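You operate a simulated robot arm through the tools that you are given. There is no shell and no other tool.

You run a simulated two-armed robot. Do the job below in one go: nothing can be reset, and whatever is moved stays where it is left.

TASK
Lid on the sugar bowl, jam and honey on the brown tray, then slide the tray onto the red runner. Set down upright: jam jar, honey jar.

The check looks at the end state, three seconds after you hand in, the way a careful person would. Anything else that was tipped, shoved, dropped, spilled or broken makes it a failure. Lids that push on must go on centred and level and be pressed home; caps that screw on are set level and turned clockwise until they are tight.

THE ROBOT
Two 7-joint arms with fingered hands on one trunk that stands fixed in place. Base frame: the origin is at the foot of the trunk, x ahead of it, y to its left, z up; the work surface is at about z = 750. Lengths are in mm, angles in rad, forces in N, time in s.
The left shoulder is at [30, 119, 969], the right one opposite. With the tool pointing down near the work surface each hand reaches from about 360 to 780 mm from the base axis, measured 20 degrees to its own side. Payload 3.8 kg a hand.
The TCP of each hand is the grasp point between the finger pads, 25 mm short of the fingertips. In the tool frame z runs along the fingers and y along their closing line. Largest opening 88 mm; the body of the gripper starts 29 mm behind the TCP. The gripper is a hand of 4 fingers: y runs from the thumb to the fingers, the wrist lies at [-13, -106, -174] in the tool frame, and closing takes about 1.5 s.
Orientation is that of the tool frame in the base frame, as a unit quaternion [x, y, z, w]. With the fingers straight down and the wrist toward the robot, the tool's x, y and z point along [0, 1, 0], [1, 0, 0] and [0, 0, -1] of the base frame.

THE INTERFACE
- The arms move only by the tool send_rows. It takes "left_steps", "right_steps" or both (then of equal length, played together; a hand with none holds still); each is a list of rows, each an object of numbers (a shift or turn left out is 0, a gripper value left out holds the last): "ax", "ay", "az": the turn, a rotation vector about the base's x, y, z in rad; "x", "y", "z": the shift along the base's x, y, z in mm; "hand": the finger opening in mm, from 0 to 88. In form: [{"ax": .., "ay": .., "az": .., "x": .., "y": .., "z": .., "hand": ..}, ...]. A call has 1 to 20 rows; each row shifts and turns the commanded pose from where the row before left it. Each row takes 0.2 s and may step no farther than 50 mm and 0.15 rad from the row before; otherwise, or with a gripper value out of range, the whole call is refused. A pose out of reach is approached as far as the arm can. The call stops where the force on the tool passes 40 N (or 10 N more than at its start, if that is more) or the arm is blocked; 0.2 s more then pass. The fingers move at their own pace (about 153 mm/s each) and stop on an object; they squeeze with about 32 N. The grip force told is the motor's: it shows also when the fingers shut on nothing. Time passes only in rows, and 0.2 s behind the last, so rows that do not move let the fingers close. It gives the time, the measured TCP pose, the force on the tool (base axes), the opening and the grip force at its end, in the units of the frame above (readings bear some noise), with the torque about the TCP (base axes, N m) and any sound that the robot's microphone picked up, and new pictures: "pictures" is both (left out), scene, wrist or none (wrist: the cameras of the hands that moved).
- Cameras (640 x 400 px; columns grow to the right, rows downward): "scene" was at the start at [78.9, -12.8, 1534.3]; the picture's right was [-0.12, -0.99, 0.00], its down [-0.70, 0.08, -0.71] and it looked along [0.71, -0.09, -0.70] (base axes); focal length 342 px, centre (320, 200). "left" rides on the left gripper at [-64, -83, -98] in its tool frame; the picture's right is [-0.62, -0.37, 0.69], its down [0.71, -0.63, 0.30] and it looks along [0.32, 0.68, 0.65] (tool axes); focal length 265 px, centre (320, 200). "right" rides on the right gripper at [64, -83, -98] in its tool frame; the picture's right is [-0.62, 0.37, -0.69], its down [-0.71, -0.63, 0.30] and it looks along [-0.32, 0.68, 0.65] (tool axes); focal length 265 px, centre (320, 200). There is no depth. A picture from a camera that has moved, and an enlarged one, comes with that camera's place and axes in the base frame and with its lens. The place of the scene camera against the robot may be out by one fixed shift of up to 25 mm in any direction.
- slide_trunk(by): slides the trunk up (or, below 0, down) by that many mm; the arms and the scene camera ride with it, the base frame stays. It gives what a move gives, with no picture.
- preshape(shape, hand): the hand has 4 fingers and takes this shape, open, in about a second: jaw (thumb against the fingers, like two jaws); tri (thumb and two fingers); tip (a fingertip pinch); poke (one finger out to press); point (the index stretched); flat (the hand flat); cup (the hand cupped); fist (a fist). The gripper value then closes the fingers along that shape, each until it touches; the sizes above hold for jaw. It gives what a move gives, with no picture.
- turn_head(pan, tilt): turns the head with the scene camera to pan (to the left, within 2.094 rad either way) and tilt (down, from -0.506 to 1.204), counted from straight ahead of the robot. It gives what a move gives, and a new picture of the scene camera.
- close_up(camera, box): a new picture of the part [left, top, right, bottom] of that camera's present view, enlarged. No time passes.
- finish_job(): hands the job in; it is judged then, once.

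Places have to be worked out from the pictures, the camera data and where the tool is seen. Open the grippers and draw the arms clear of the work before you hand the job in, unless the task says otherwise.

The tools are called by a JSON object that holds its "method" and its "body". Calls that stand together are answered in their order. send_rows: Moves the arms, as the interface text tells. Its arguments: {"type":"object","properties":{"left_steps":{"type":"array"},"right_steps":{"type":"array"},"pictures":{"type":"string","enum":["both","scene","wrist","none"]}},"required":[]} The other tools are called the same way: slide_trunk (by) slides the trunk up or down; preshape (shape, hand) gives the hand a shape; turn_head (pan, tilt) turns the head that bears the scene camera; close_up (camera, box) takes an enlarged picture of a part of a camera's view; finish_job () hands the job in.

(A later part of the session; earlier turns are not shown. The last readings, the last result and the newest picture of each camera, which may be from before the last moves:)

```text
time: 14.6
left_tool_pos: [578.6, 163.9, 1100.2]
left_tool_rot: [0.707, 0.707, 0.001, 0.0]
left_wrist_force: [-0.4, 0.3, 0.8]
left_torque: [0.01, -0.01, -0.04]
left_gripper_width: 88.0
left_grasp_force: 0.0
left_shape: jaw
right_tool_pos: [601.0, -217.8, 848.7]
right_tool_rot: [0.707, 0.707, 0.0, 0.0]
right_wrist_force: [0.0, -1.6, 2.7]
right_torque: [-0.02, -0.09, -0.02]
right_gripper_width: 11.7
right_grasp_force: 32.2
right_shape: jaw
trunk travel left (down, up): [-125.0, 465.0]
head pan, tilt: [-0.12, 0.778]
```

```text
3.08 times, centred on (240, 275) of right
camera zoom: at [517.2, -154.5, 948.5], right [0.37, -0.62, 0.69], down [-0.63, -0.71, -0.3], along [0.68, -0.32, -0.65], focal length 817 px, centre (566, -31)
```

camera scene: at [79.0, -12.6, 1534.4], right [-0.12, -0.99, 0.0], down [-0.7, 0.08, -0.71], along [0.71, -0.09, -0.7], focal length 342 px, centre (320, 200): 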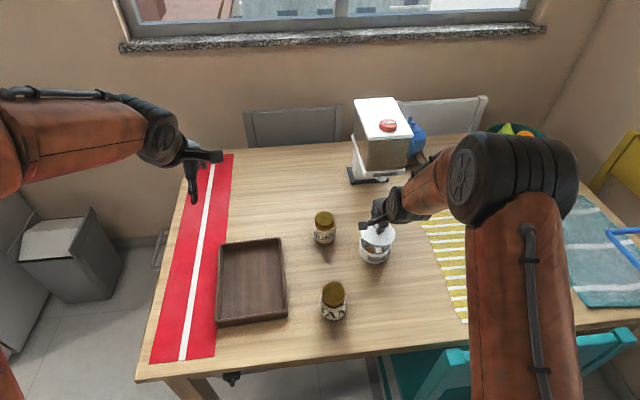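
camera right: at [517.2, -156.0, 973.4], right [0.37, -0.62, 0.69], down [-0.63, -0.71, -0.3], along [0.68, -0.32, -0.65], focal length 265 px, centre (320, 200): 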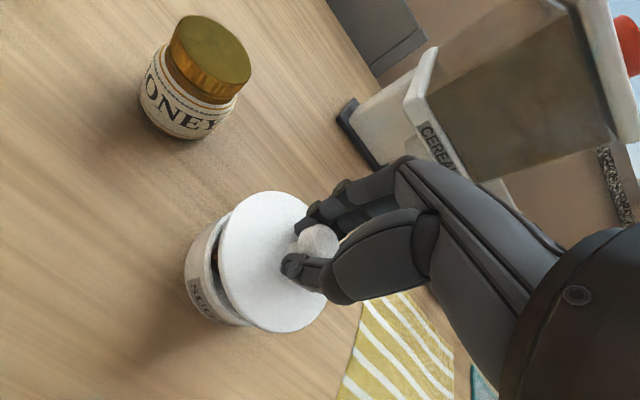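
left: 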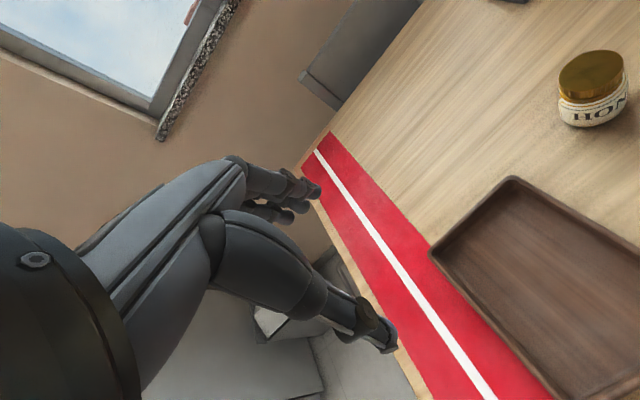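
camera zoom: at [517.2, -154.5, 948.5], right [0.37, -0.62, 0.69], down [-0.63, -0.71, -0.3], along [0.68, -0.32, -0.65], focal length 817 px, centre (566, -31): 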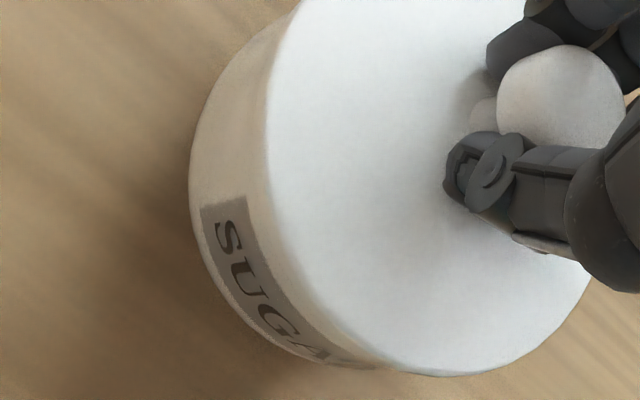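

Contact is light (2.7 N), and the bowl's label seems to have shifted about 1–2 mm as the lid touched. I'll look at the whole bowl before going further.

{"method": "close_up", "body": {"camera": "scene", "box": [352, 215, 402, 270]}}

{"method": "close_up", "body": {"camera": "right", "box": [170, 170, 330, 340]}}

```text
7.27 times, centred on (377, 242) of scene
camera zoom: at [78.7, -12.8, 1534.4], right [-0.12, -0.99, 0.0], down [-0.7, 0.08, -0.71], along [0.71, -0.09, -0.7], focal length 2486 px, centre (-94, -109)
```

zoom: 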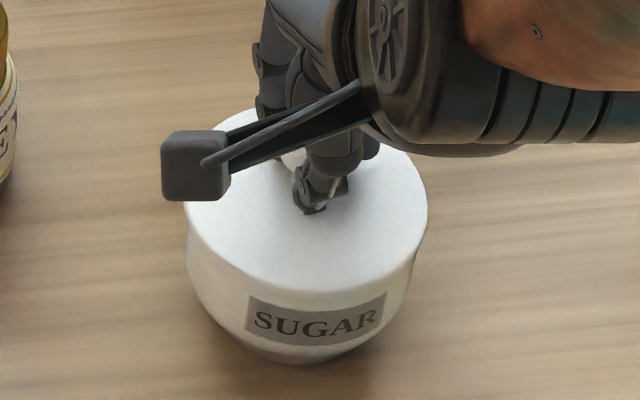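

```text
2.35 times, centred on (250, 255) of right
camera zoom: at [517.2, -154.5, 948.5], right [0.37, -0.62, 0.69], down [-0.63, -0.71, -0.3], along [0.68, -0.32, -0.65], focal length 624 px, centre (485, 71)
```

zoom: 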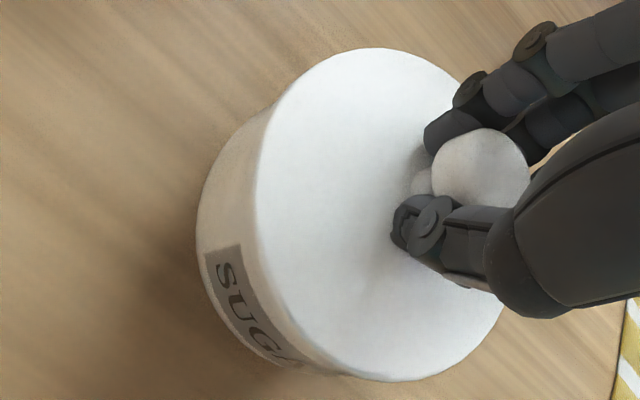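

The bowl slid about 1.5 mm toward -x as the lid's plug centred itself in the rim. I'll relieve that sideways push with small x and y corrections and keep pressing down gently.

{"method": "send_rows", "body": {"right_steps": [{"x": 0.7, "y": -0.3}, {"z": -1}, {}], "pictures": "none"}}

{"method": "close_up", "body": {"camera": "scene", "box": [352, 215, 402, 270]}}

{"method": "close_up", "body": {"camera": "right", "box": [170, 170, 330, 340]}}

```text
time: 15.4
left_tool_pos: [578.9, 165.4, 1101.4]
left_tool_rot: [0.707, 0.707, 0.0, 0.001]
left_wrist_force: [-0.7, 0.0, -0.5]
left_torque: [0.02, 0.01, -0.03]
left_gripper_width: 87.5
left_grasp_force: 0.1
left_shape: jaw
right_tool_pos: [600.9, -218.8, 848.3]
right_tool_rot: [0.707, 0.708, 0.001, 0.0]
right_wrist_force: [-1.2, 0.9, 5.1]
right_torque: [0.03, -0.12, 0.01]
right_gripper_width: 11.8
right_grasp_force: 31.7
right_shape: jaw
trunk travel left (down, up): [-125.0, 465.0]
head pan, tilt: [-0.12, 0.778]
```

```text
7.27 times, centred on (377, 242) of scene
camera zoom: at [78.1, -12.5, 1534.4], right [-0.12, -0.99, 0.0], down [-0.7, 0.08, -0.71], along [0.71, -0.09, -0.7], focal length 2486 px, centre (-94, -109)
```

zoom: 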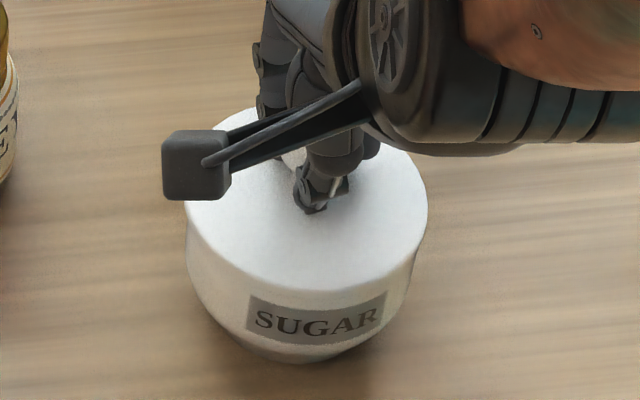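

```text
2.35 times, centred on (250, 255) of right
camera zoom: at [517.6, -154.7, 948.1], right [0.37, -0.62, 0.69], down [-0.63, -0.71, -0.3], along [0.68, -0.32, -0.65], focal length 624 px, centre (485, 71)
```

zoom: 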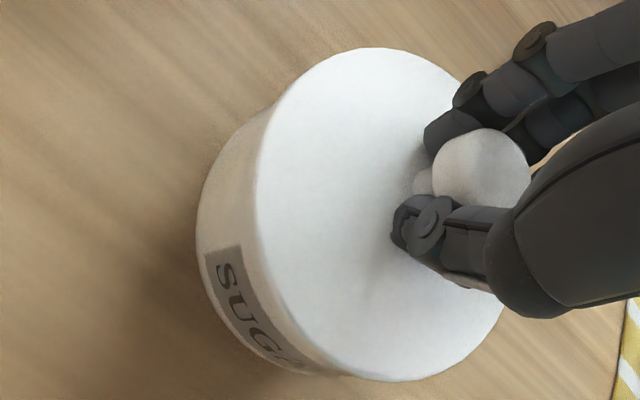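

Contact force is now 5 N, so the lid is bearing on the rim. I'll press further in 1 mm steps to seat it.

{"method": "send_rows", "body": {"right_steps": [{"z": -1}, {"z": -1}, {}], "pictures": "none"}}

{"method": "close_up", "body": {"camera": "scene", "box": [352, 215, 402, 270]}}

{"method": "close_up", "body": {"camera": "right", "box": [170, 170, 330, 340]}}

```text
time: 16.2
left_tool_pos: [577.7, 164.8, 1101.7]
left_tool_rot: [0.706, 0.708, 0.0, 0.001]
left_wrist_force: [1.0, 0.0, 0.6]
left_torque: [-0.01, 0.01, 0.01]
left_gripper_width: 87.9
left_grasp_force: 0.0
left_shape: jaw
right_tool_pos: [601.4, -218.6, 847.8]
right_tool_rot: [0.706, 0.708, 0.001, 0.002]
right_wrist_force: [-0.3, 0.8, 12.6]
right_torque: [-0.03, -0.12, 0.0]
right_gripper_width: 12.2
right_grasp_force: 31.9
right_shape: jaw
trunk travel left (down, up): [-125.0, 465.0]
head pan, tilt: [-0.12, 0.778]
```

```text
7.27 times, centred on (377, 242) of scene
camera zoom: at [77.3, -12.1, 1534.5], right [-0.12, -0.99, 0.0], down [-0.7, 0.08, -0.71], along [0.71, -0.09, -0.7], focal length 2486 px, centre (-94, -109)
```

zoom: 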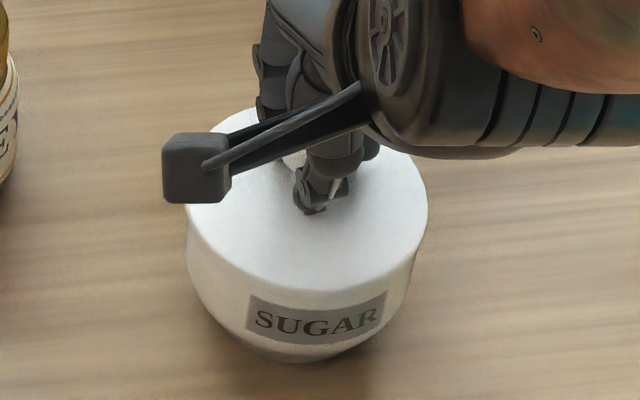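

```text
2.35 times, centred on (250, 255) of right
camera zoom: at [517.2, -154.7, 947.1], right [0.37, -0.62, 0.69], down [-0.63, -0.72, -0.31], along [0.69, -0.32, -0.65], focal length 624 px, centre (485, 71)
```

zoom: 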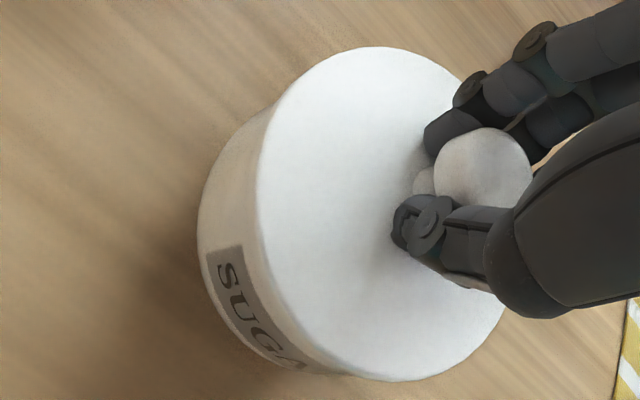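

12.6 N with almost no movement. I'll press harder, staying under the limit, to see whether it drops home, and listen for a click.

{"method": "send_rows", "body": {"right_steps": [{"z": -1}, {"z": -1}, {"z": -1}, {}], "pictures": "none"}}

{"method": "close_up", "body": {"camera": "scene", "box": [352, 215, 402, 270]}}

{"method": "close_up", "body": {"camera": "right", "box": [170, 170, 330, 340]}}

```text
time: 17.2
left_tool_pos: [577.4, 164.9, 1101.8]
left_tool_rot: [0.707, 0.707, 0.0, 0.0]
left_wrist_force: [-0.6, -0.2, 0.5]
left_torque: [0.0, 0.01, -0.06]
left_gripper_width: 87.3
left_grasp_force: 0.0
left_shape: jaw
right_tool_pos: [600.9, -217.4, 845.1]
right_tool_rot: [0.707, 0.707, 0.003, 0.003]
right_wrist_force: [-0.7, 0.6, 28.6]
right_torque: [-0.01, -0.16, -0.01]
right_gripper_width: 13.1
right_grasp_force: 31.7
right_shape: jaw
trunk travel left (down, up): [-125.0, 465.0]
head pan, tilt: [-0.12, 0.778]
```

```text
7.27 times, centred on (377, 242) of scene
camera zoom: at [75.5, -11.7, 1534.6], right [-0.12, -0.99, 0.0], down [-0.7, 0.08, -0.71], along [0.71, -0.09, -0.7], focal length 2486 px, centre (-94, -109)
```

zoom: 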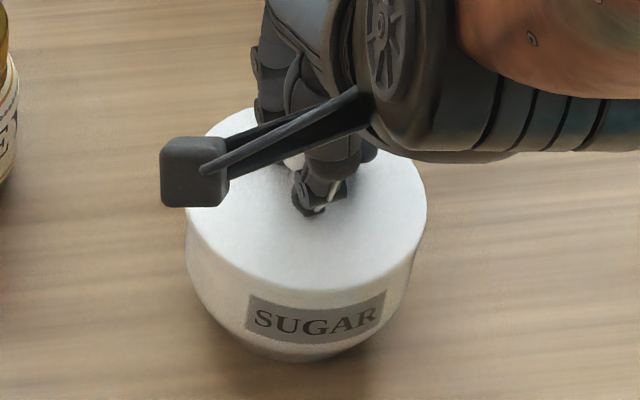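

```text
2.35 times, centred on (250, 255) of right
camera zoom: at [516.7, -154.2, 945.5], right [0.36, -0.62, 0.7], down [-0.63, -0.71, -0.31], along [0.69, -0.32, -0.65], focal length 624 px, centre (485, 71)
```

zoom: 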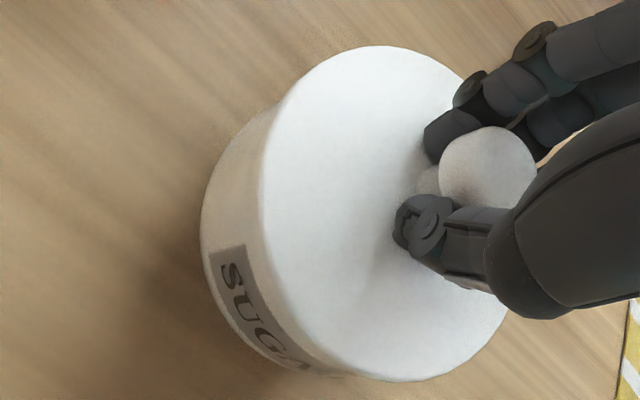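

At 28.6 N the lid bears on the rim with its edge flush, and the fingers have slipped slightly down the neck. I'll ease off the pressure, then open the fingers to release the knob.

{"method": "send_rows", "body": {"right_steps": [{"z": 1}, {"z": 1}, {"hand": 25}, {"hand": 45}, {}, {}], "pictures": "none"}}

{"method": "close_up", "body": {"camera": "scene", "box": [352, 215, 402, 270]}}

{"method": "close_up", "body": {"camera": "right", "box": [170, 170, 330, 340]}}

```text
time: 18.6
left_tool_pos: [578.7, 164.4, 1100.5]
left_tool_rot: [0.707, 0.708, 0.0, 0.0]
left_wrist_force: [-0.6, -0.4, 1.0]
left_torque: [0.02, 0.03, 0.0]
left_gripper_width: 87.6
left_grasp_force: 0.0
left_shape: jaw
right_tool_pos: [600.6, -218.1, 844.9]
right_tool_rot: [0.707, 0.708, -0.001, -0.001]
right_wrist_force: [-0.1, 0.1, -0.7]
right_torque: [0.02, 0.01, 0.02]
right_gripper_width: 44.4
right_grasp_force: 0.1
right_shape: jaw
trunk travel left (down, up): [-125.0, 465.0]
head pan, tilt: [-0.12, 0.778]
heard: snap
```

```text
7.27 times, centred on (377, 242) of scene
camera zoom: at [78.8, -12.8, 1534.3], right [-0.12, -0.99, 0.0], down [-0.7, 0.08, -0.71], along [0.71, -0.09, -0.7], focal length 2486 px, centre (-94, -109)
```

zoom: 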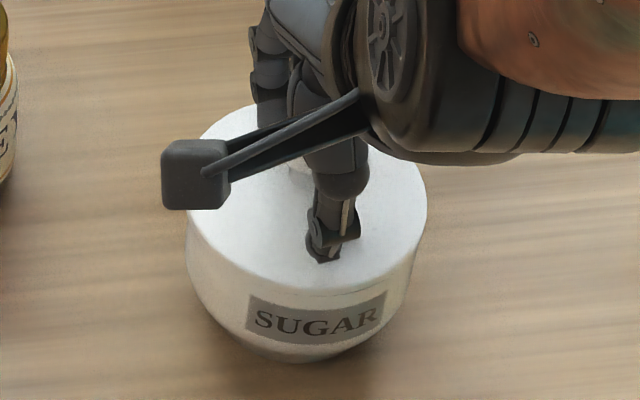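

```text
2.35 times, centred on (250, 255) of right
camera zoom: at [517.3, -154.8, 944.2], right [0.37, -0.62, 0.69], down [-0.63, -0.72, -0.3], along [0.68, -0.32, -0.66], focal length 624 px, centre (485, 71)
```

zoom: 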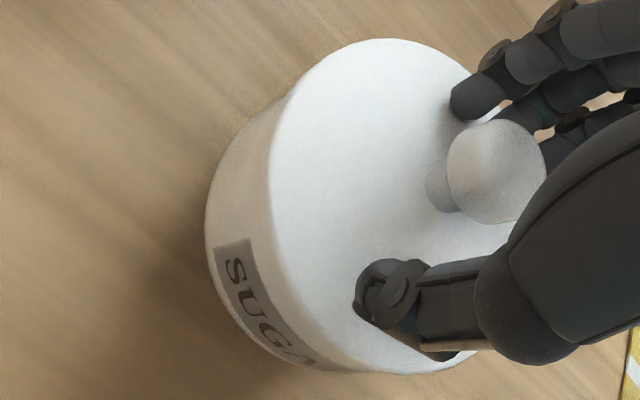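

I heard a snap, so the lid has gone home. I'll lift the open hand straight up and inspect it.

{"method": "send_rows", "body": {"right_steps": [{"z": 10, "hand": 60}, {"z": 20}, {"z": 30}, {"z": 30}, {"z": 30, "x": -10}, {"x": -40, "y": -20, "z": 20}, {"x": -40, "y": -30, "z": 10}, {}], "pictures": "both"}}

{"method": "close_up", "body": {"camera": "scene", "box": [352, 205, 402, 270]}}

{"method": "close_up", "body": {"camera": "right", "box": [120, 90, 300, 270]}}

```text
refused: row 7 steps farther than a row can; nothing moved
```

```text
6.15 times, centred on (377, 238) of scene
camera zoom: at [78.8, -12.8, 1534.3], right [-0.12, -0.99, 0.0], down [-0.7, 0.08, -0.71], along [0.71, -0.09, -0.7], focal length 2104 px, centre (-31, -31)
```

zoom: 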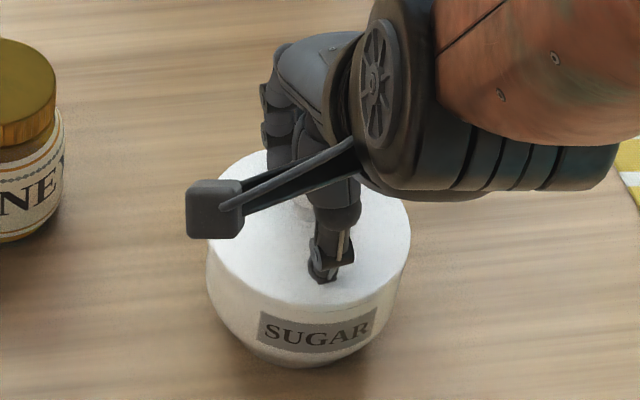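

```text
2.22 times, centred on (210, 180) of right
camera zoom: at [517.3, -154.8, 944.2], right [0.37, -0.62, 0.69], down [-0.63, -0.72, -0.3], along [0.68, -0.32, -0.66], focal length 590 px, centre (564, 244)
```

zoom: 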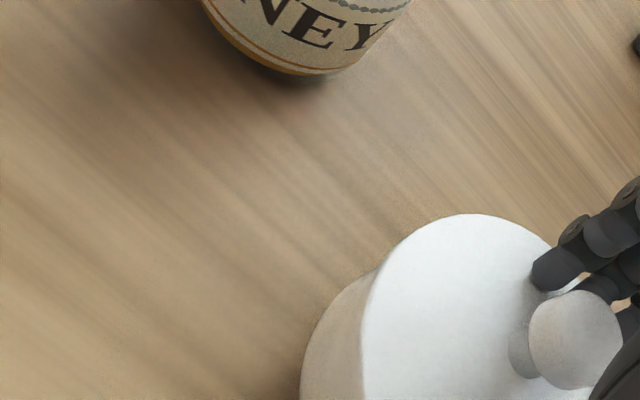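

One row was over the step limit, so nothing moved. I'm resending the retreat with smaller steps.

{"method": "send_rows", "body": {"right_steps": [{"z": 10, "hand": 60}, {"z": 20}, {"z": 30}, {"z": 30}, {"z": 30, "x": -10}, {"x": -35, "y": -20, "z": 15}, {"x": -35, "y": -20, "z": 15}, {}], "pictures": "both"}}

{"method": "close_up", "body": {"camera": "scene", "box": [352, 205, 402, 270]}}

{"method": "close_up", "body": {"camera": "right", "box": [120, 90, 300, 270]}}

```text
time: 20.4
left_tool_pos: [580.4, 164.0, 1100.7]
left_tool_rot: [0.707, 0.708, -0.001, -0.001]
left_wrist_force: [0.0, 0.0, -0.1]
left_torque: [0.01, 0.03, 0.02]
left_gripper_width: 87.7
left_grasp_force: 0.1
left_shape: jaw
right_tool_pos: [520.2, -259.7, 998.2]
right_tool_rot: [0.706, 0.708, -0.001, -0.001]
right_wrist_force: [-0.4, 0.2, 0.2]
right_torque: [0.0, -0.01, -0.04]
right_gripper_width: 59.6
right_grasp_force: 0.1
right_shape: jaw
trunk travel left (down, up): [-125.0, 465.0]
head pan, tilt: [-0.12, 0.778]
camera scene: at [79.8, -12.6, 1534.3], right [-0.12, -0.99, 0.0], down [-0.7, 0.08, -0.71], along [0.71, -0.09, -0.7], focal length 342 px, centre (320, 200)
camera right: at [437.3, -195.3, 1097.2], right [0.37, -0.62, 0.69], down [-0.63, -0.72, -0.3], along [0.68, -0.32, -0.65], focal length 265 px, centre (320, 200)
```

scene: 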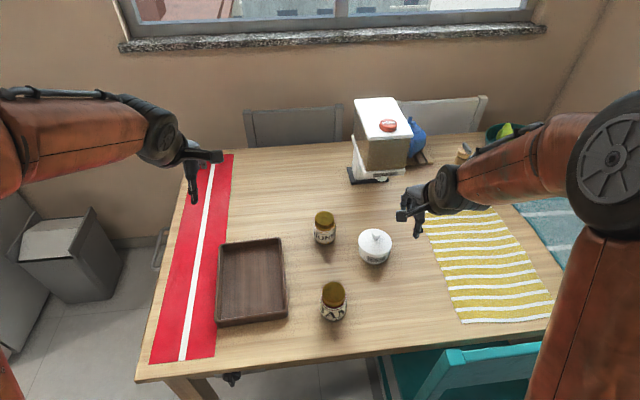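
right: 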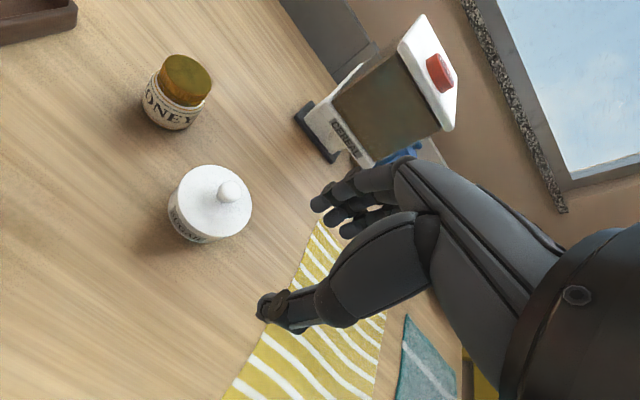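

```text
6.15 times, centred on (377, 238) of scene
camera zoom: at [79.8, -12.6, 1534.3], right [-0.12, -0.99, 0.0], down [-0.7, 0.08, -0.71], along [0.71, -0.09, -0.7], focal length 2104 px, centre (-31, -31)
```

zoom: 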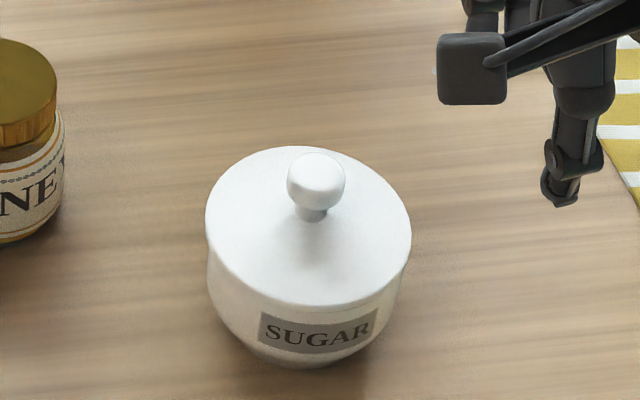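

```text
2.22 times, centred on (210, 180) of right
camera zoom: at [437.3, -195.3, 1097.2], right [0.37, -0.62, 0.69], down [-0.63, -0.72, -0.3], along [0.68, -0.32, -0.65], focal length 590 px, centre (564, 244)
```

zoom: 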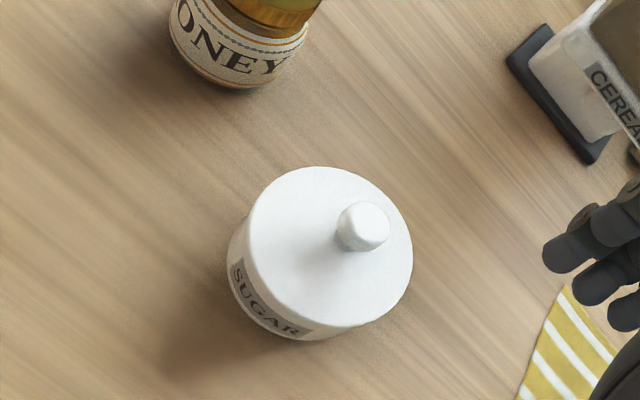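

The lid looks centred and level. I'll take the same zoom as before to check its seat height against the pre-snap pictures.

{"method": "close_up", "body": {"camera": "scene", "box": [352, 215, 402, 270]}}

{"method": "close_up", "body": {"camera": "right", "box": [160, 150, 260, 250]}}

```text
7.27 times, centred on (377, 242) of scene
camera zoom: at [79.8, -12.6, 1534.3], right [-0.12, -0.99, 0.0], down [-0.7, 0.08, -0.71], along [0.71, -0.09, -0.7], focal length 2486 px, centre (-94, -109)
```

zoom: 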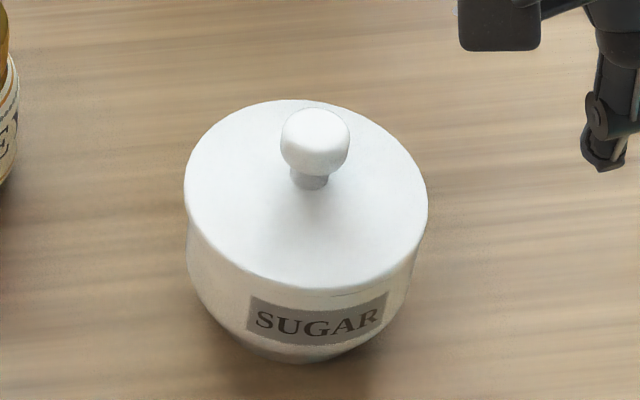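

```text
4.00 times, centred on (210, 200) of right
camera zoom: at [437.3, -195.3, 1097.2], right [0.37, -0.62, 0.69], down [-0.63, -0.72, -0.3], along [0.68, -0.32, -0.65], focal length 1062 px, centre (760, 200)
```

zoom: 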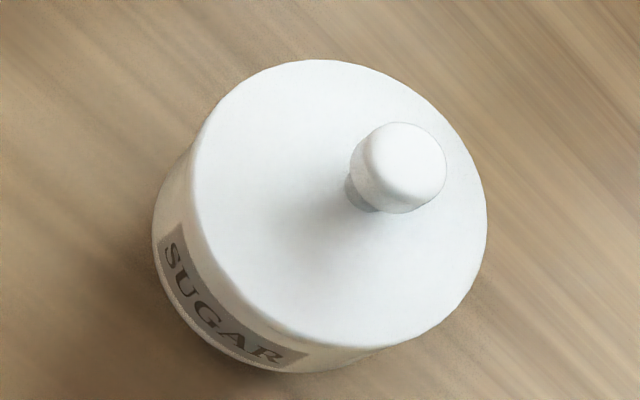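

The lid is seated and level, matching the snap. Using it as a reference, the scene camera's true place is about (61, -9, 1517), which puts the jam at (459, -86), honey at (676, -96) and the tray centre at (560, 106). I'll retreat the right arm and bring the left hand over the jam jar.

{"method": "send_rows", "body": {"right_steps": [{"x": -6, "y": -12, "z": 8}, {"x": -6, "y": -12, "z": 8}, {"x": -6, "y": -12, "z": 8}, {"x": -6, "y": -12, "z": 8}, {"x": -6, "y": -12, "z": 8}, {"x": -6, "y": -12, "z": 8}, {"x": -6, "y": -12, "z": 8}, {"x": -6, "y": -12, "z": 8}, {}], "left_steps": [{"x": -15, "y": -31, "z": -20, "hand": 88}, {"x": -15, "y": -31, "z": -20}, {"x": -15, "y": -31, "z": -20}, {"x": -15, "y": -31, "z": -20}, {"x": -15, "y": -31, "z": -20}, {"x": -15, "y": -31, "z": -20}, {"x": -15, "y": -31, "z": -20}, {"x": -15, "y": -33, "z": -20}, {}], "pictures": "both"}}

{"method": "close_up", "body": {"camera": "left", "box": [240, 130, 560, 400]}}

```text
time: 22.4
left_tool_pos: [460.1, -85.5, 941.4]
left_tool_rot: [0.706, 0.708, 0.0, -0.001]
left_wrist_force: [-0.6, -0.4, 0.6]
left_torque: [0.0, 0.0, 0.0]
left_gripper_width: 87.3
left_grasp_force: 0.1
left_shape: jaw
right_tool_pos: [472.2, -354.6, 1059.9]
right_tool_rot: [0.706, 0.708, 0.0, 0.0]
right_wrist_force: [-0.4, -0.3, 0.4]
right_torque: [-0.01, 0.01, 0.01]
right_gripper_width: 59.8
right_grasp_force: 0.1
right_shape: jaw
trunk travel left (down, up): [-125.0, 465.0]
head pan, tilt: [-0.12, 0.778]
camera scene: at [79.1, -12.2, 1534.4], right [-0.12, -0.99, 0.0], down [-0.7, 0.08, -0.71], along [0.71, -0.09, -0.7], focal length 342 px, centre (320, 200)
camera right: at [389.4, -291.8, 1159.8], right [0.37, -0.62, 0.69], down [-0.63, -0.72, -0.3], along [0.68, -0.32, -0.65], focal length 265 px, centre (320, 200)
camera left: at [377.7, -151.1, 1038.4], right [-0.37, -0.62, -0.69], down [-0.63, 0.71, -0.3], along [0.68, 0.33, -0.65], focal length 265 px, centre (320, 200)
```

scene: 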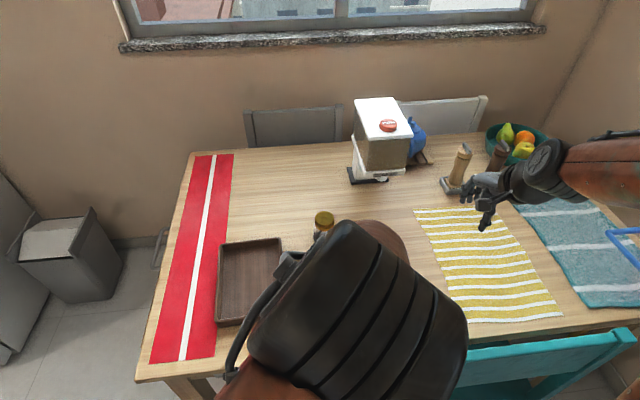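
right: 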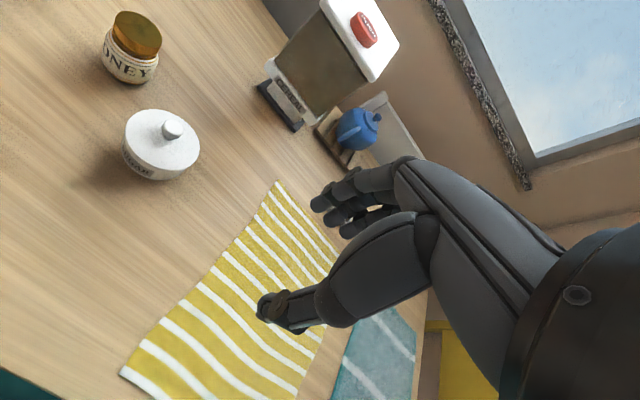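
left: 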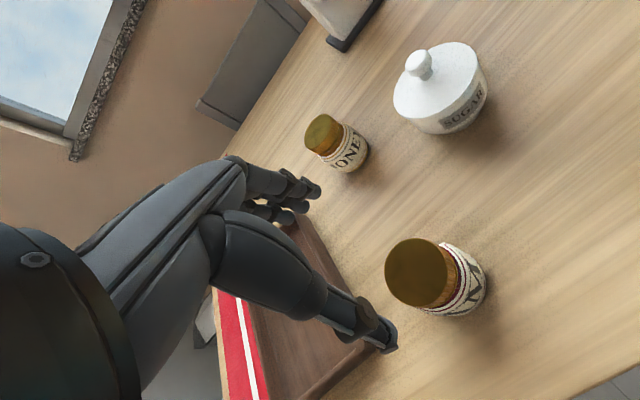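

```text
1.48 times, centred on (400, 265) of left
camera zoom: at [377.7, -151.1, 1038.4], right [-0.37, -0.62, -0.69], down [-0.63, 0.71, -0.3], along [0.68, 0.33, -0.65], focal length 393 px, centre (202, 104)
```

zoom: 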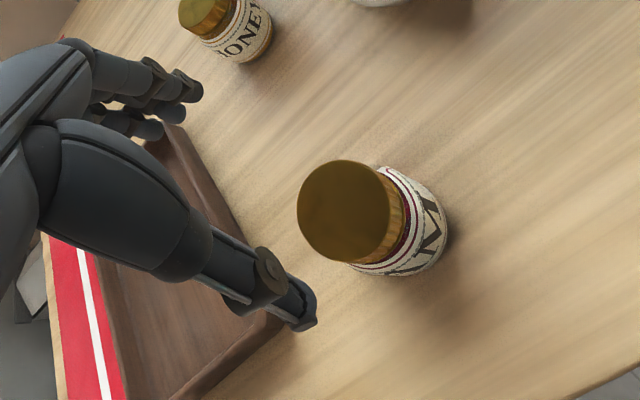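

The left wrist view puts the jam jar near (459, -87), with its top at about z 831. I'll lower until the fingertips are level with the jar's top and check alignment.

{"method": "send_rows", "body": {"left_steps": [{"y": -1.2, "z": -25}, {"z": -25}, {"z": -25}, {"z": -7}, {}], "pictures": "wrist"}}

{"method": "close_up", "body": {"camera": "left", "box": [220, 130, 540, 400]}}

{"method": "close_up", "body": {"camera": "right", "box": [0, 0, 320, 400]}}

```text
time: 23.6
left_tool_pos: [460.5, -87.7, 860.0]
left_tool_rot: [0.707, 0.707, 0.0, 0.0]
left_wrist_force: [-0.2, 0.0, -0.3]
left_torque: [0.02, -0.01, 0.01]
left_gripper_width: 87.7
left_grasp_force: 0.0
left_shape: jaw
right_tool_pos: [472.3, -356.4, 1060.1]
right_tool_rot: [0.707, 0.707, 0.0, 0.0]
right_wrist_force: [0.2, 0.3, 0.1]
right_torque: [0.02, 0.0, -0.04]
right_gripper_width: 60.0
right_grasp_force: 0.1
right_shape: jaw
trunk travel left (down, up): [-125.0, 465.0]
head pan, tilt: [-0.12, 0.778]
camera left: at [377.5, -152.6, 957.2], right [-0.37, -0.62, -0.69], down [-0.63, 0.71, -0.3], along [0.68, 0.33, -0.65], focal length 265 px, centre (320, 200)
```

left: 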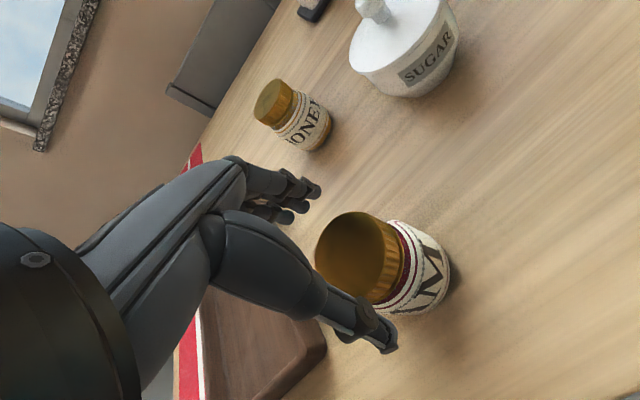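

```text
1.48 times, centred on (380, 265) of left
camera zoom: at [377.5, -152.6, 957.2], right [-0.37, -0.62, -0.69], down [-0.63, 0.71, -0.3], along [0.68, 0.33, -0.65], focal length 393 px, centre (231, 104)
```

zoom: 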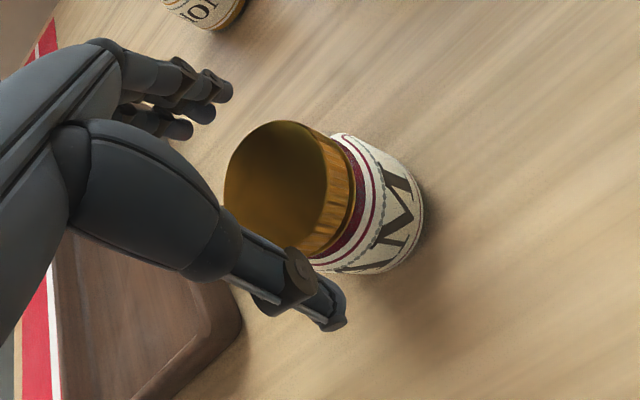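

```text
1.00 times, centred on (160, 200) of right (not enlarged: the box is as wide or as high as the picture)
camera zoom: at [389.2, -292.4, 1159.5], right [0.37, -0.62, 0.69], down [-0.63, -0.71, -0.3], along [0.68, -0.32, -0.65], focal length 265 px, centre (480, 200)
```

zoom: 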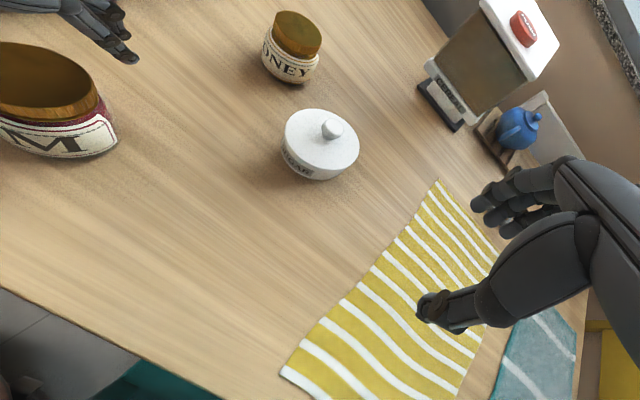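

The jar sits between the thumb and fingers to within 2 mm. I'll make a small correction and lower to grip height, keeping the palm just above the jar's lid.

{"method": "send_rows", "body": {"left_steps": [{"x": -1.2, "y": 0.7, "z": -15}, {"z": -15}, {"z": -12}, {"z": -10}, {}], "pictures": "wrist"}}

{"method": "close_up", "body": {"camera": "left", "box": [180, 130, 500, 400]}}

{"method": "close_up", "body": {"camera": "right", "box": [0, 0, 160, 160]}}

```text
time: 24.8
left_tool_pos: [456.9, -87.7, 808.5]
left_tool_rot: [0.707, 0.707, 0.001, 0.002]
left_wrist_force: [-1.1, -0.6, 18.7]
left_torque: [-0.04, 0.44, 0.04]
left_gripper_width: 87.9
left_grasp_force: 0.0
left_shape: jaw
right_tool_pos: [471.5, -355.6, 1061.9]
right_tool_rot: [0.707, 0.707, 0.0, 0.001]
right_wrist_force: [-0.2, -0.2, -0.4]
right_torque: [0.01, 0.0, -0.01]
right_gripper_width: 59.7
right_grasp_force: 0.1
right_shape: jaw
trunk travel left (down, up): [-125.0, 465.0]
head pan, tilt: [-0.12, 0.778]
camera left: at [375.1, -152.7, 907.1], right [-0.36, -0.62, -0.69], down [-0.63, 0.71, -0.31], along [0.69, 0.32, -0.65], focal length 265 px, centre (320, 200)
```

left: 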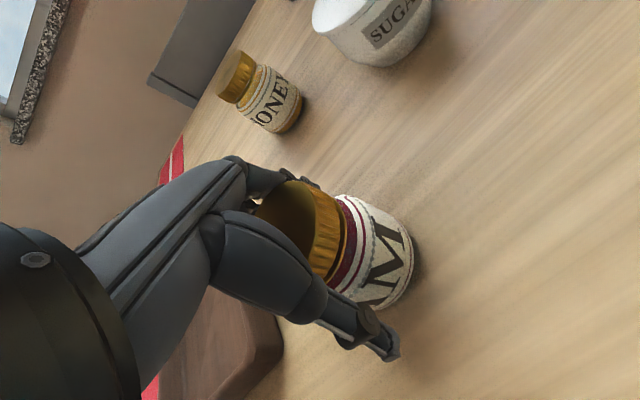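

```text
1.48 times, centred on (340, 265) of left
camera zoom: at [375.1, -152.7, 907.1], right [-0.36, -0.62, -0.69], down [-0.63, 0.71, -0.31], along [0.69, 0.32, -0.65], focal length 393 px, centre (290, 104)
```

zoom: 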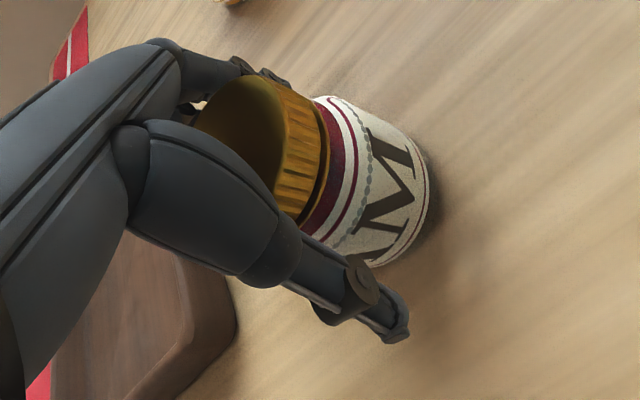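

```text
2.50 times, centred on (80, 80) of right
camera zoom: at [387.9, -292.3, 1160.2], right [0.37, -0.62, 0.69], down [-0.63, -0.71, -0.3], along [0.68, -0.32, -0.65], focal length 664 px, centre (920, 500)
```

zoom: 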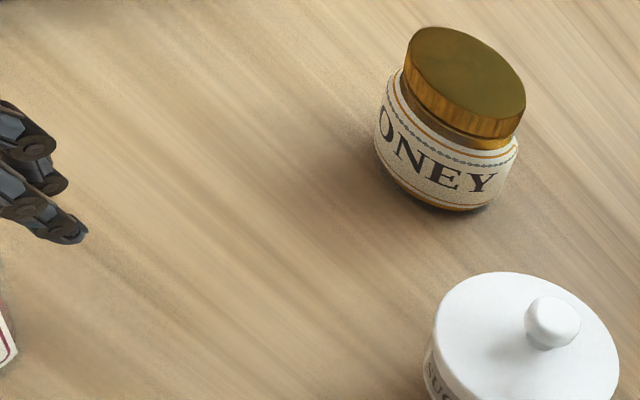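

The palm touched the jar's lid (18.7 N), so the grip height is limited to about z 812. I'll rise about 5 mm to clear it and close gently on the jar body.

{"method": "send_rows", "body": {"left_steps": [{"z": 3}, {"z": 2}, {}], "pictures": "none"}}

```text
time: 25.6
left_tool_pos: [457.8, -86.7, 812.0]
left_tool_rot: [0.706, 0.708, 0.0, -0.002]
left_wrist_force: [-0.9, -2.0, 1.4]
left_torque: [0.0, 0.03, 0.01]
left_gripper_width: 87.7
left_grasp_force: 0.1
left_shape: jaw
right_tool_pos: [471.6, -356.8, 1059.9]
right_tool_rot: [0.707, 0.707, 0.0, 0.0]
right_wrist_force: [-0.8, -0.6, 0.2]
right_torque: [-0.02, -0.04, 0.0]
right_gripper_width: 59.4
right_grasp_force: 0.1
right_shape: jaw
trunk travel left (down, up): [-125.0, 465.0]
head pan, tilt: [-0.12, 0.778]
```

The hand is clear with no load. Closing on the jam jar now.

{"method": "send_rows", "body": {"left_steps": [{"hand": 72}, {"hand": 66}, {"hand": 60}, {"hand": 50}, {"hand": 40}, {}, {}], "pictures": "wrist"}}

{"method": "close_up", "body": {"camera": "left", "box": [180, 130, 500, 400]}}

{"method": "close_up", "body": {"camera": "right", "box": [0, 0, 160, 200]}}

```text
time: 27.2
left_tool_pos: [459.3, -85.8, 812.2]
left_tool_rot: [0.707, 0.707, 0.0, 0.0]
left_wrist_force: [-0.2, 0.0, -2.9]
left_torque: [-0.03, 0.02, 0.01]
left_gripper_width: 55.7
left_grasp_force: 32.2
left_shape: jaw
right_tool_pos: [473.3, -356.0, 1060.6]
right_tool_rot: [0.707, 0.707, 0.0, 0.0]
right_wrist_force: [-0.3, 0.1, 0.1]
right_torque: [0.0, 0.02, 0.01]
right_gripper_width: 59.7
right_grasp_force: 0.1
right_shape: jaw
trunk travel left (down, up): [-125.0, 465.0]
head pan, tilt: [-0.12, 0.778]
camera left: at [376.2, -151.8, 910.2], right [-0.37, -0.62, -0.69], down [-0.63, 0.71, -0.3], along [0.68, 0.33, -0.65], focal length 265 px, centre (320, 200)
```

left: 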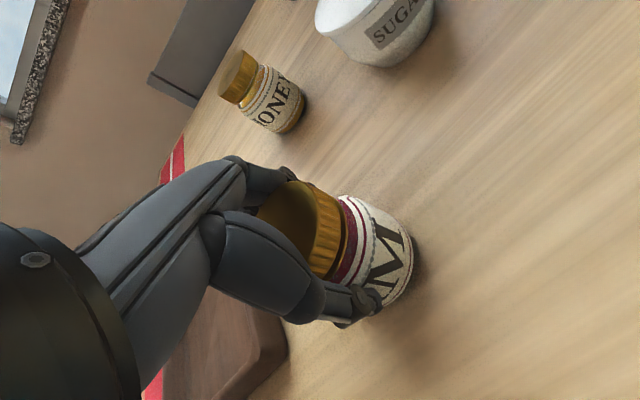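

```text
1.48 times, centred on (340, 265) of left
camera zoom: at [376.2, -151.8, 910.2], right [-0.37, -0.62, -0.69], down [-0.63, 0.71, -0.3], along [0.68, 0.33, -0.65], focal length 393 px, centre (290, 104)
```

zoom: 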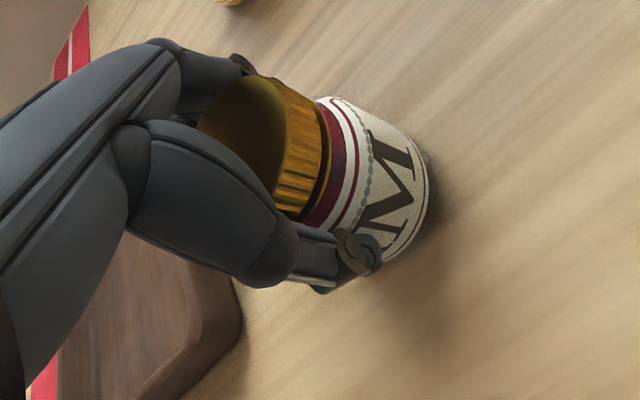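

```text
2.00 times, centred on (80, 100) of right
camera zoom: at [389.4, -292.5, 1159.4], right [0.37, -0.62, 0.69], down [-0.63, -0.71, -0.3], along [0.68, -0.32, -0.65], focal length 531 px, centre (800, 400)
```

zoom: 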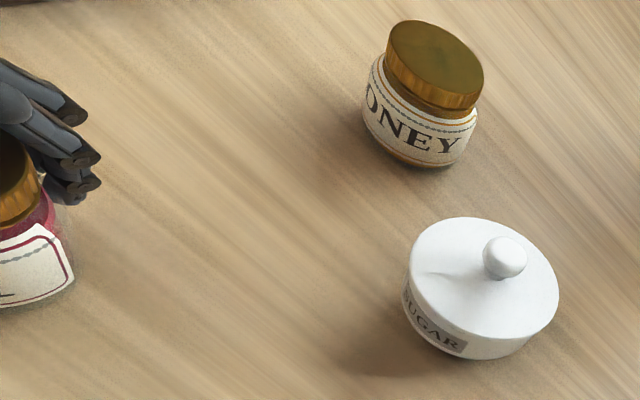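

The grip holds at 55.7 mm with 32 N. I'll lift slowly by about 20 mm and check that the jar hangs upright.

{"method": "send_rows", "body": {"left_steps": [{"z": 3}, {"z": 5}, {"z": 10}, {"z": 10}, {}], "pictures": "wrist"}}

{"method": "close_up", "body": {"camera": "left", "box": [180, 130, 500, 400]}}

{"method": "close_up", "body": {"camera": "right", "box": [0, 0, 160, 200]}}

```text
time: 28.4
left_tool_pos: [458.0, -86.3, 839.7]
left_tool_rot: [0.707, 0.707, 0.0, 0.0]
left_wrist_force: [-0.7, 0.5, -3.3]
left_torque: [-0.04, 0.02, -0.02]
left_gripper_width: 55.5
left_grasp_force: 31.9
left_shape: jaw
right_tool_pos: [471.8, -354.6, 1060.5]
right_tool_rot: [0.707, 0.707, 0.0, 0.0]
right_wrist_force: [0.3, 0.6, -0.4]
right_torque: [0.01, -0.04, 0.0]
right_gripper_width: 59.7
right_grasp_force: 0.1
right_shape: jaw
trunk travel left (down, up): [-125.0, 465.0]
head pan, tilt: [-0.12, 0.778]
camera left: at [375.8, -151.2, 938.2], right [-0.37, -0.62, -0.69], down [-0.63, 0.71, -0.3], along [0.68, 0.33, -0.65], focal length 265 px, centre (320, 200)
```

left: 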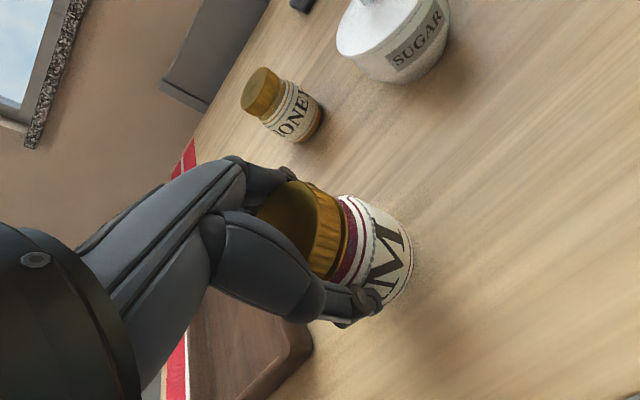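

```text
1.48 times, centred on (340, 265) of left
camera zoom: at [375.8, -151.2, 938.2], right [-0.37, -0.62, -0.69], down [-0.63, 0.71, -0.3], along [0.68, 0.33, -0.65], focal length 393 px, centre (290, 104)
```

zoom: 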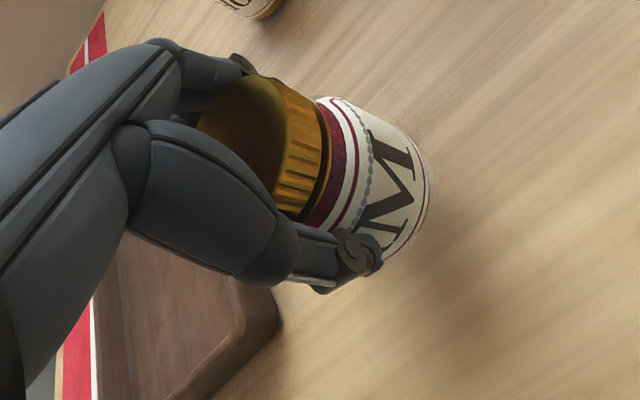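

```text
2.00 times, centred on (80, 100) of right
camera zoom: at [389.5, -292.5, 1159.4], right [0.37, -0.62, 0.69], down [-0.63, -0.71, -0.3], along [0.68, -0.32, -0.65], focal length 531 px, centre (800, 400)
```

zoom: 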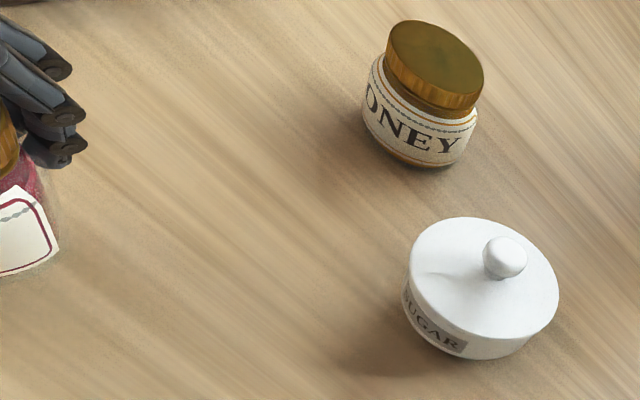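

The jar lifted cleanly and stays upright in the hand, weighing about 3 N. I'll raise it and carry it over the tray.

{"method": "send_rows", "body": {"left_steps": [{"z": 25}, {"z": 25}, {"x": 5, "y": 25, "z": 15}, {"x": 9, "y": 33}, {"x": 9, "y": 33}, {"x": 9, "y": 33}, {"x": 9, "y": 33}, {"x": 9, "y": 33}, {}], "pictures": "both"}}

{"method": "close_up", "body": {"camera": "scene", "box": [140, 180, 340, 360]}}

```text
time: 30.4
left_tool_pos: [506.6, 102.7, 904.1]
left_tool_rot: [0.708, 0.707, 0.0, 0.0]
left_wrist_force: [-0.3, 0.3, -3.5]
left_torque: [-0.03, -0.04, 0.0]
left_gripper_width: 55.4
left_grasp_force: 31.4
left_shape: jaw
right_tool_pos: [472.0, -356.8, 1060.2]
right_tool_rot: [0.707, 0.708, 0.0, 0.0]
right_wrist_force: [0.0, 0.2, 0.7]
right_torque: [0.02, 0.01, -0.05]
right_gripper_width: 59.9
right_grasp_force: 0.2
right_shape: jaw
trunk travel left (down, up): [-125.0, 465.0]
head pan, tilt: [-0.12, 0.778]
camera scene: at [78.9, -13.8, 1534.3], right [-0.12, -0.99, 0.0], down [-0.7, 0.08, -0.71], along [0.71, -0.09, -0.7], focal length 342 px, centre (320, 200)
camera left: at [424.9, 37.5, 1002.2], right [-0.37, -0.62, -0.69], down [-0.63, 0.71, -0.3], along [0.68, 0.32, -0.65], focal length 265 px, centre (320, 200)
```

scene: 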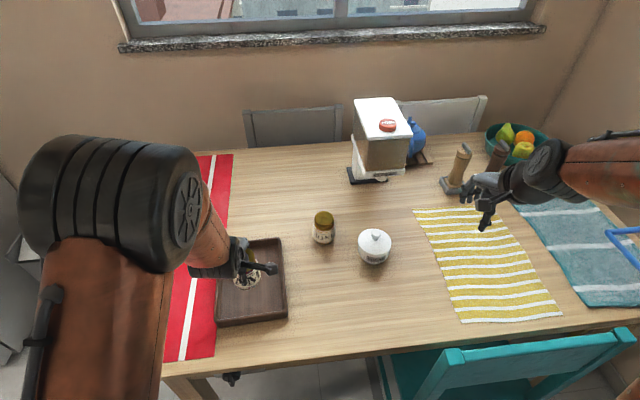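
left: 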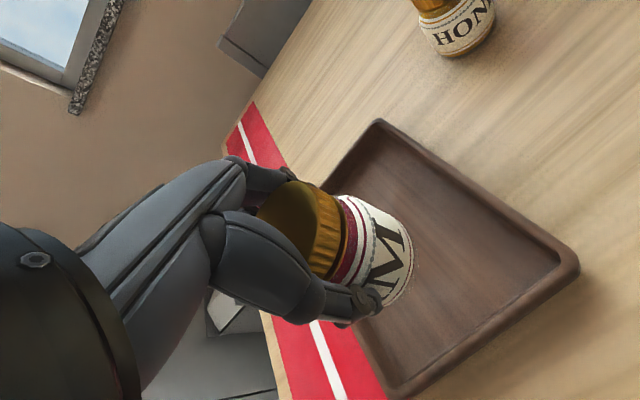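

```text
2.22 times, centred on (240, 270) of scene
camera zoom: at [78.9, -13.8, 1534.3], right [-0.12, -0.99, 0.0], down [-0.7, 0.08, -0.71], along [0.71, -0.09, -0.7], focal length 760 px, centre (498, 44)
```

zoom: 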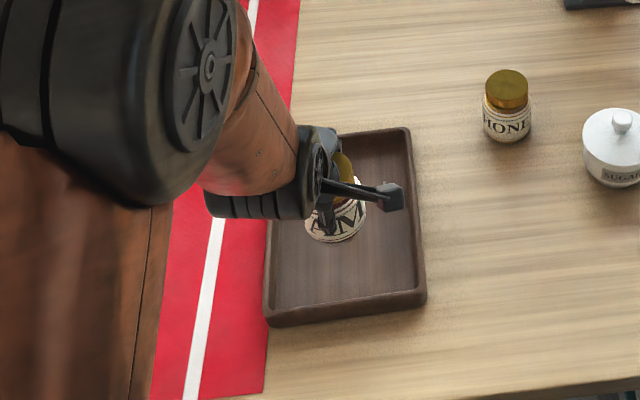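

The wrist view puts the tray at x 449–677, y 21–190, turned about 2°, and the jar is over its near half at (507, 103). I'll lower it towards the floor.

{"method": "send_rows", "body": {"left_steps": [{"x": 1, "y": 1, "z": -25}, {"z": -25}, {"z": -20}, {"z": -6}, {}], "pictures": "wrist"}}

{"method": "close_up", "body": {"camera": "scene", "box": [200, 225, 300, 335]}}

```text
time: 31.6
left_tool_pos: [508.3, 105.7, 828.8]
left_tool_rot: [0.708, 0.706, 0.0, 0.0]
left_wrist_force: [0.4, 0.4, -2.6]
left_torque: [0.02, -0.01, 0.0]
left_gripper_width: 55.3
left_grasp_force: 32.4
left_shape: jaw
right_tool_pos: [472.3, -356.5, 1060.5]
right_tool_rot: [0.707, 0.707, 0.0, 0.0]
right_wrist_force: [1.3, 0.5, -0.1]
right_torque: [0.01, 0.0, -0.01]
right_gripper_width: 59.8
right_grasp_force: 0.1
right_shape: jaw
trunk travel left (down, up): [-125.0, 465.0]
head pan, tilt: [-0.12, 0.778]
camera left: at [425.7, 39.0, 926.2], right [-0.37, -0.62, -0.69], down [-0.63, 0.71, -0.3], along [0.68, 0.33, -0.65], focal length 265 px, centre (320, 200)
```

left: 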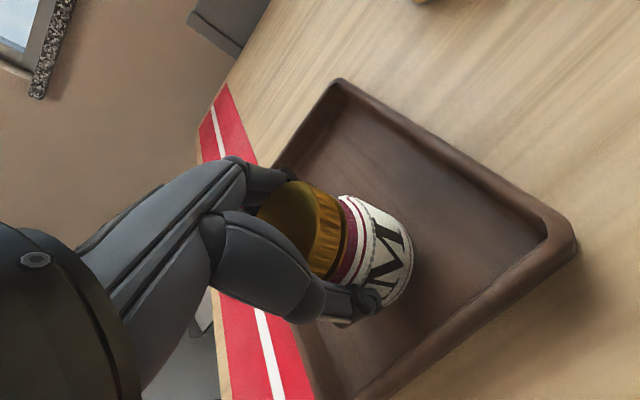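

```text
3.64 times, centred on (250, 280) of scene
camera zoom: at [79.3, -12.9, 1534.3], right [-0.12, -0.99, 0.0], down [-0.7, 0.08, -0.71], along [0.71, -0.09, -0.7], focal length 1243 px, centre (574, -91)
```

zoom: 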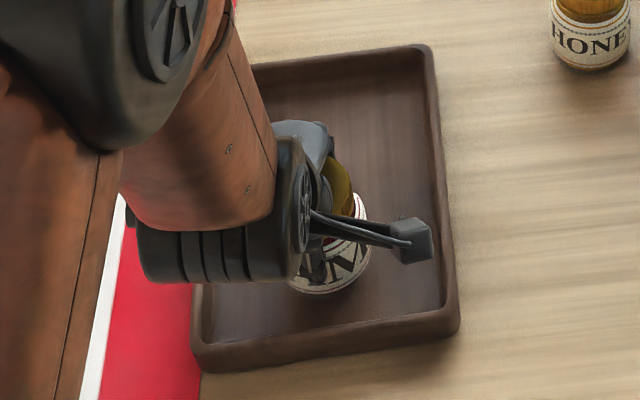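

The jar is just above the tray floor. I'll lower in small steps until the floor takes its weight.

{"method": "send_rows", "body": {"left_steps": [{"z": -2}, {"z": -2}, {"z": -2}, {}], "pictures": "none"}}

```text
time: 32.6
left_tool_pos: [509.3, 104.3, 821.2]
left_tool_rot: [0.707, 0.707, 0.0, 0.0]
left_wrist_force: [-0.2, -0.2, -3.7]
left_torque: [0.03, -0.03, -0.01]
left_gripper_width: 55.0
left_grasp_force: 31.9
left_shape: jaw
right_tool_pos: [473.2, -355.7, 1059.9]
right_tool_rot: [0.707, 0.707, 0.0, 0.0]
right_wrist_force: [-1.2, 0.1, -0.7]
right_torque: [-0.02, 0.04, 0.0]
right_gripper_width: 59.7
right_grasp_force: 0.2
right_shape: jaw
trunk travel left (down, up): [-125.0, 465.0]
head pan, tilt: [-0.12, 0.778]
```

No contact yet, so I'll continue down 1 mm at a time.

{"method": "send_rows", "body": {"left_steps": [{"z": -1}, {"z": -1}, {"z": -1}, {}], "pictures": "none"}}

```text
time: 33.6
left_tool_pos: [509.6, 105.7, 820.0]
left_tool_rot: [0.707, 0.708, 0.0, 0.0]
left_wrist_force: [0.2, 0.6, -4.0]
left_torque: [0.0, -0.03, 0.05]
left_gripper_width: 55.2
left_grasp_force: 32.1
left_shape: jaw
right_tool_pos: [473.5, -356.0, 1060.5]
right_tool_rot: [0.707, 0.707, 0.0, 0.0]
right_wrist_force: [-0.3, 0.5, -0.3]
right_torque: [-0.01, 0.02, 0.01]
right_gripper_width: 59.5
right_grasp_force: 0.0
right_shape: jaw
trunk travel left (down, up): [-125.0, 465.0]
head pan, tilt: [-0.12, 0.778]
```

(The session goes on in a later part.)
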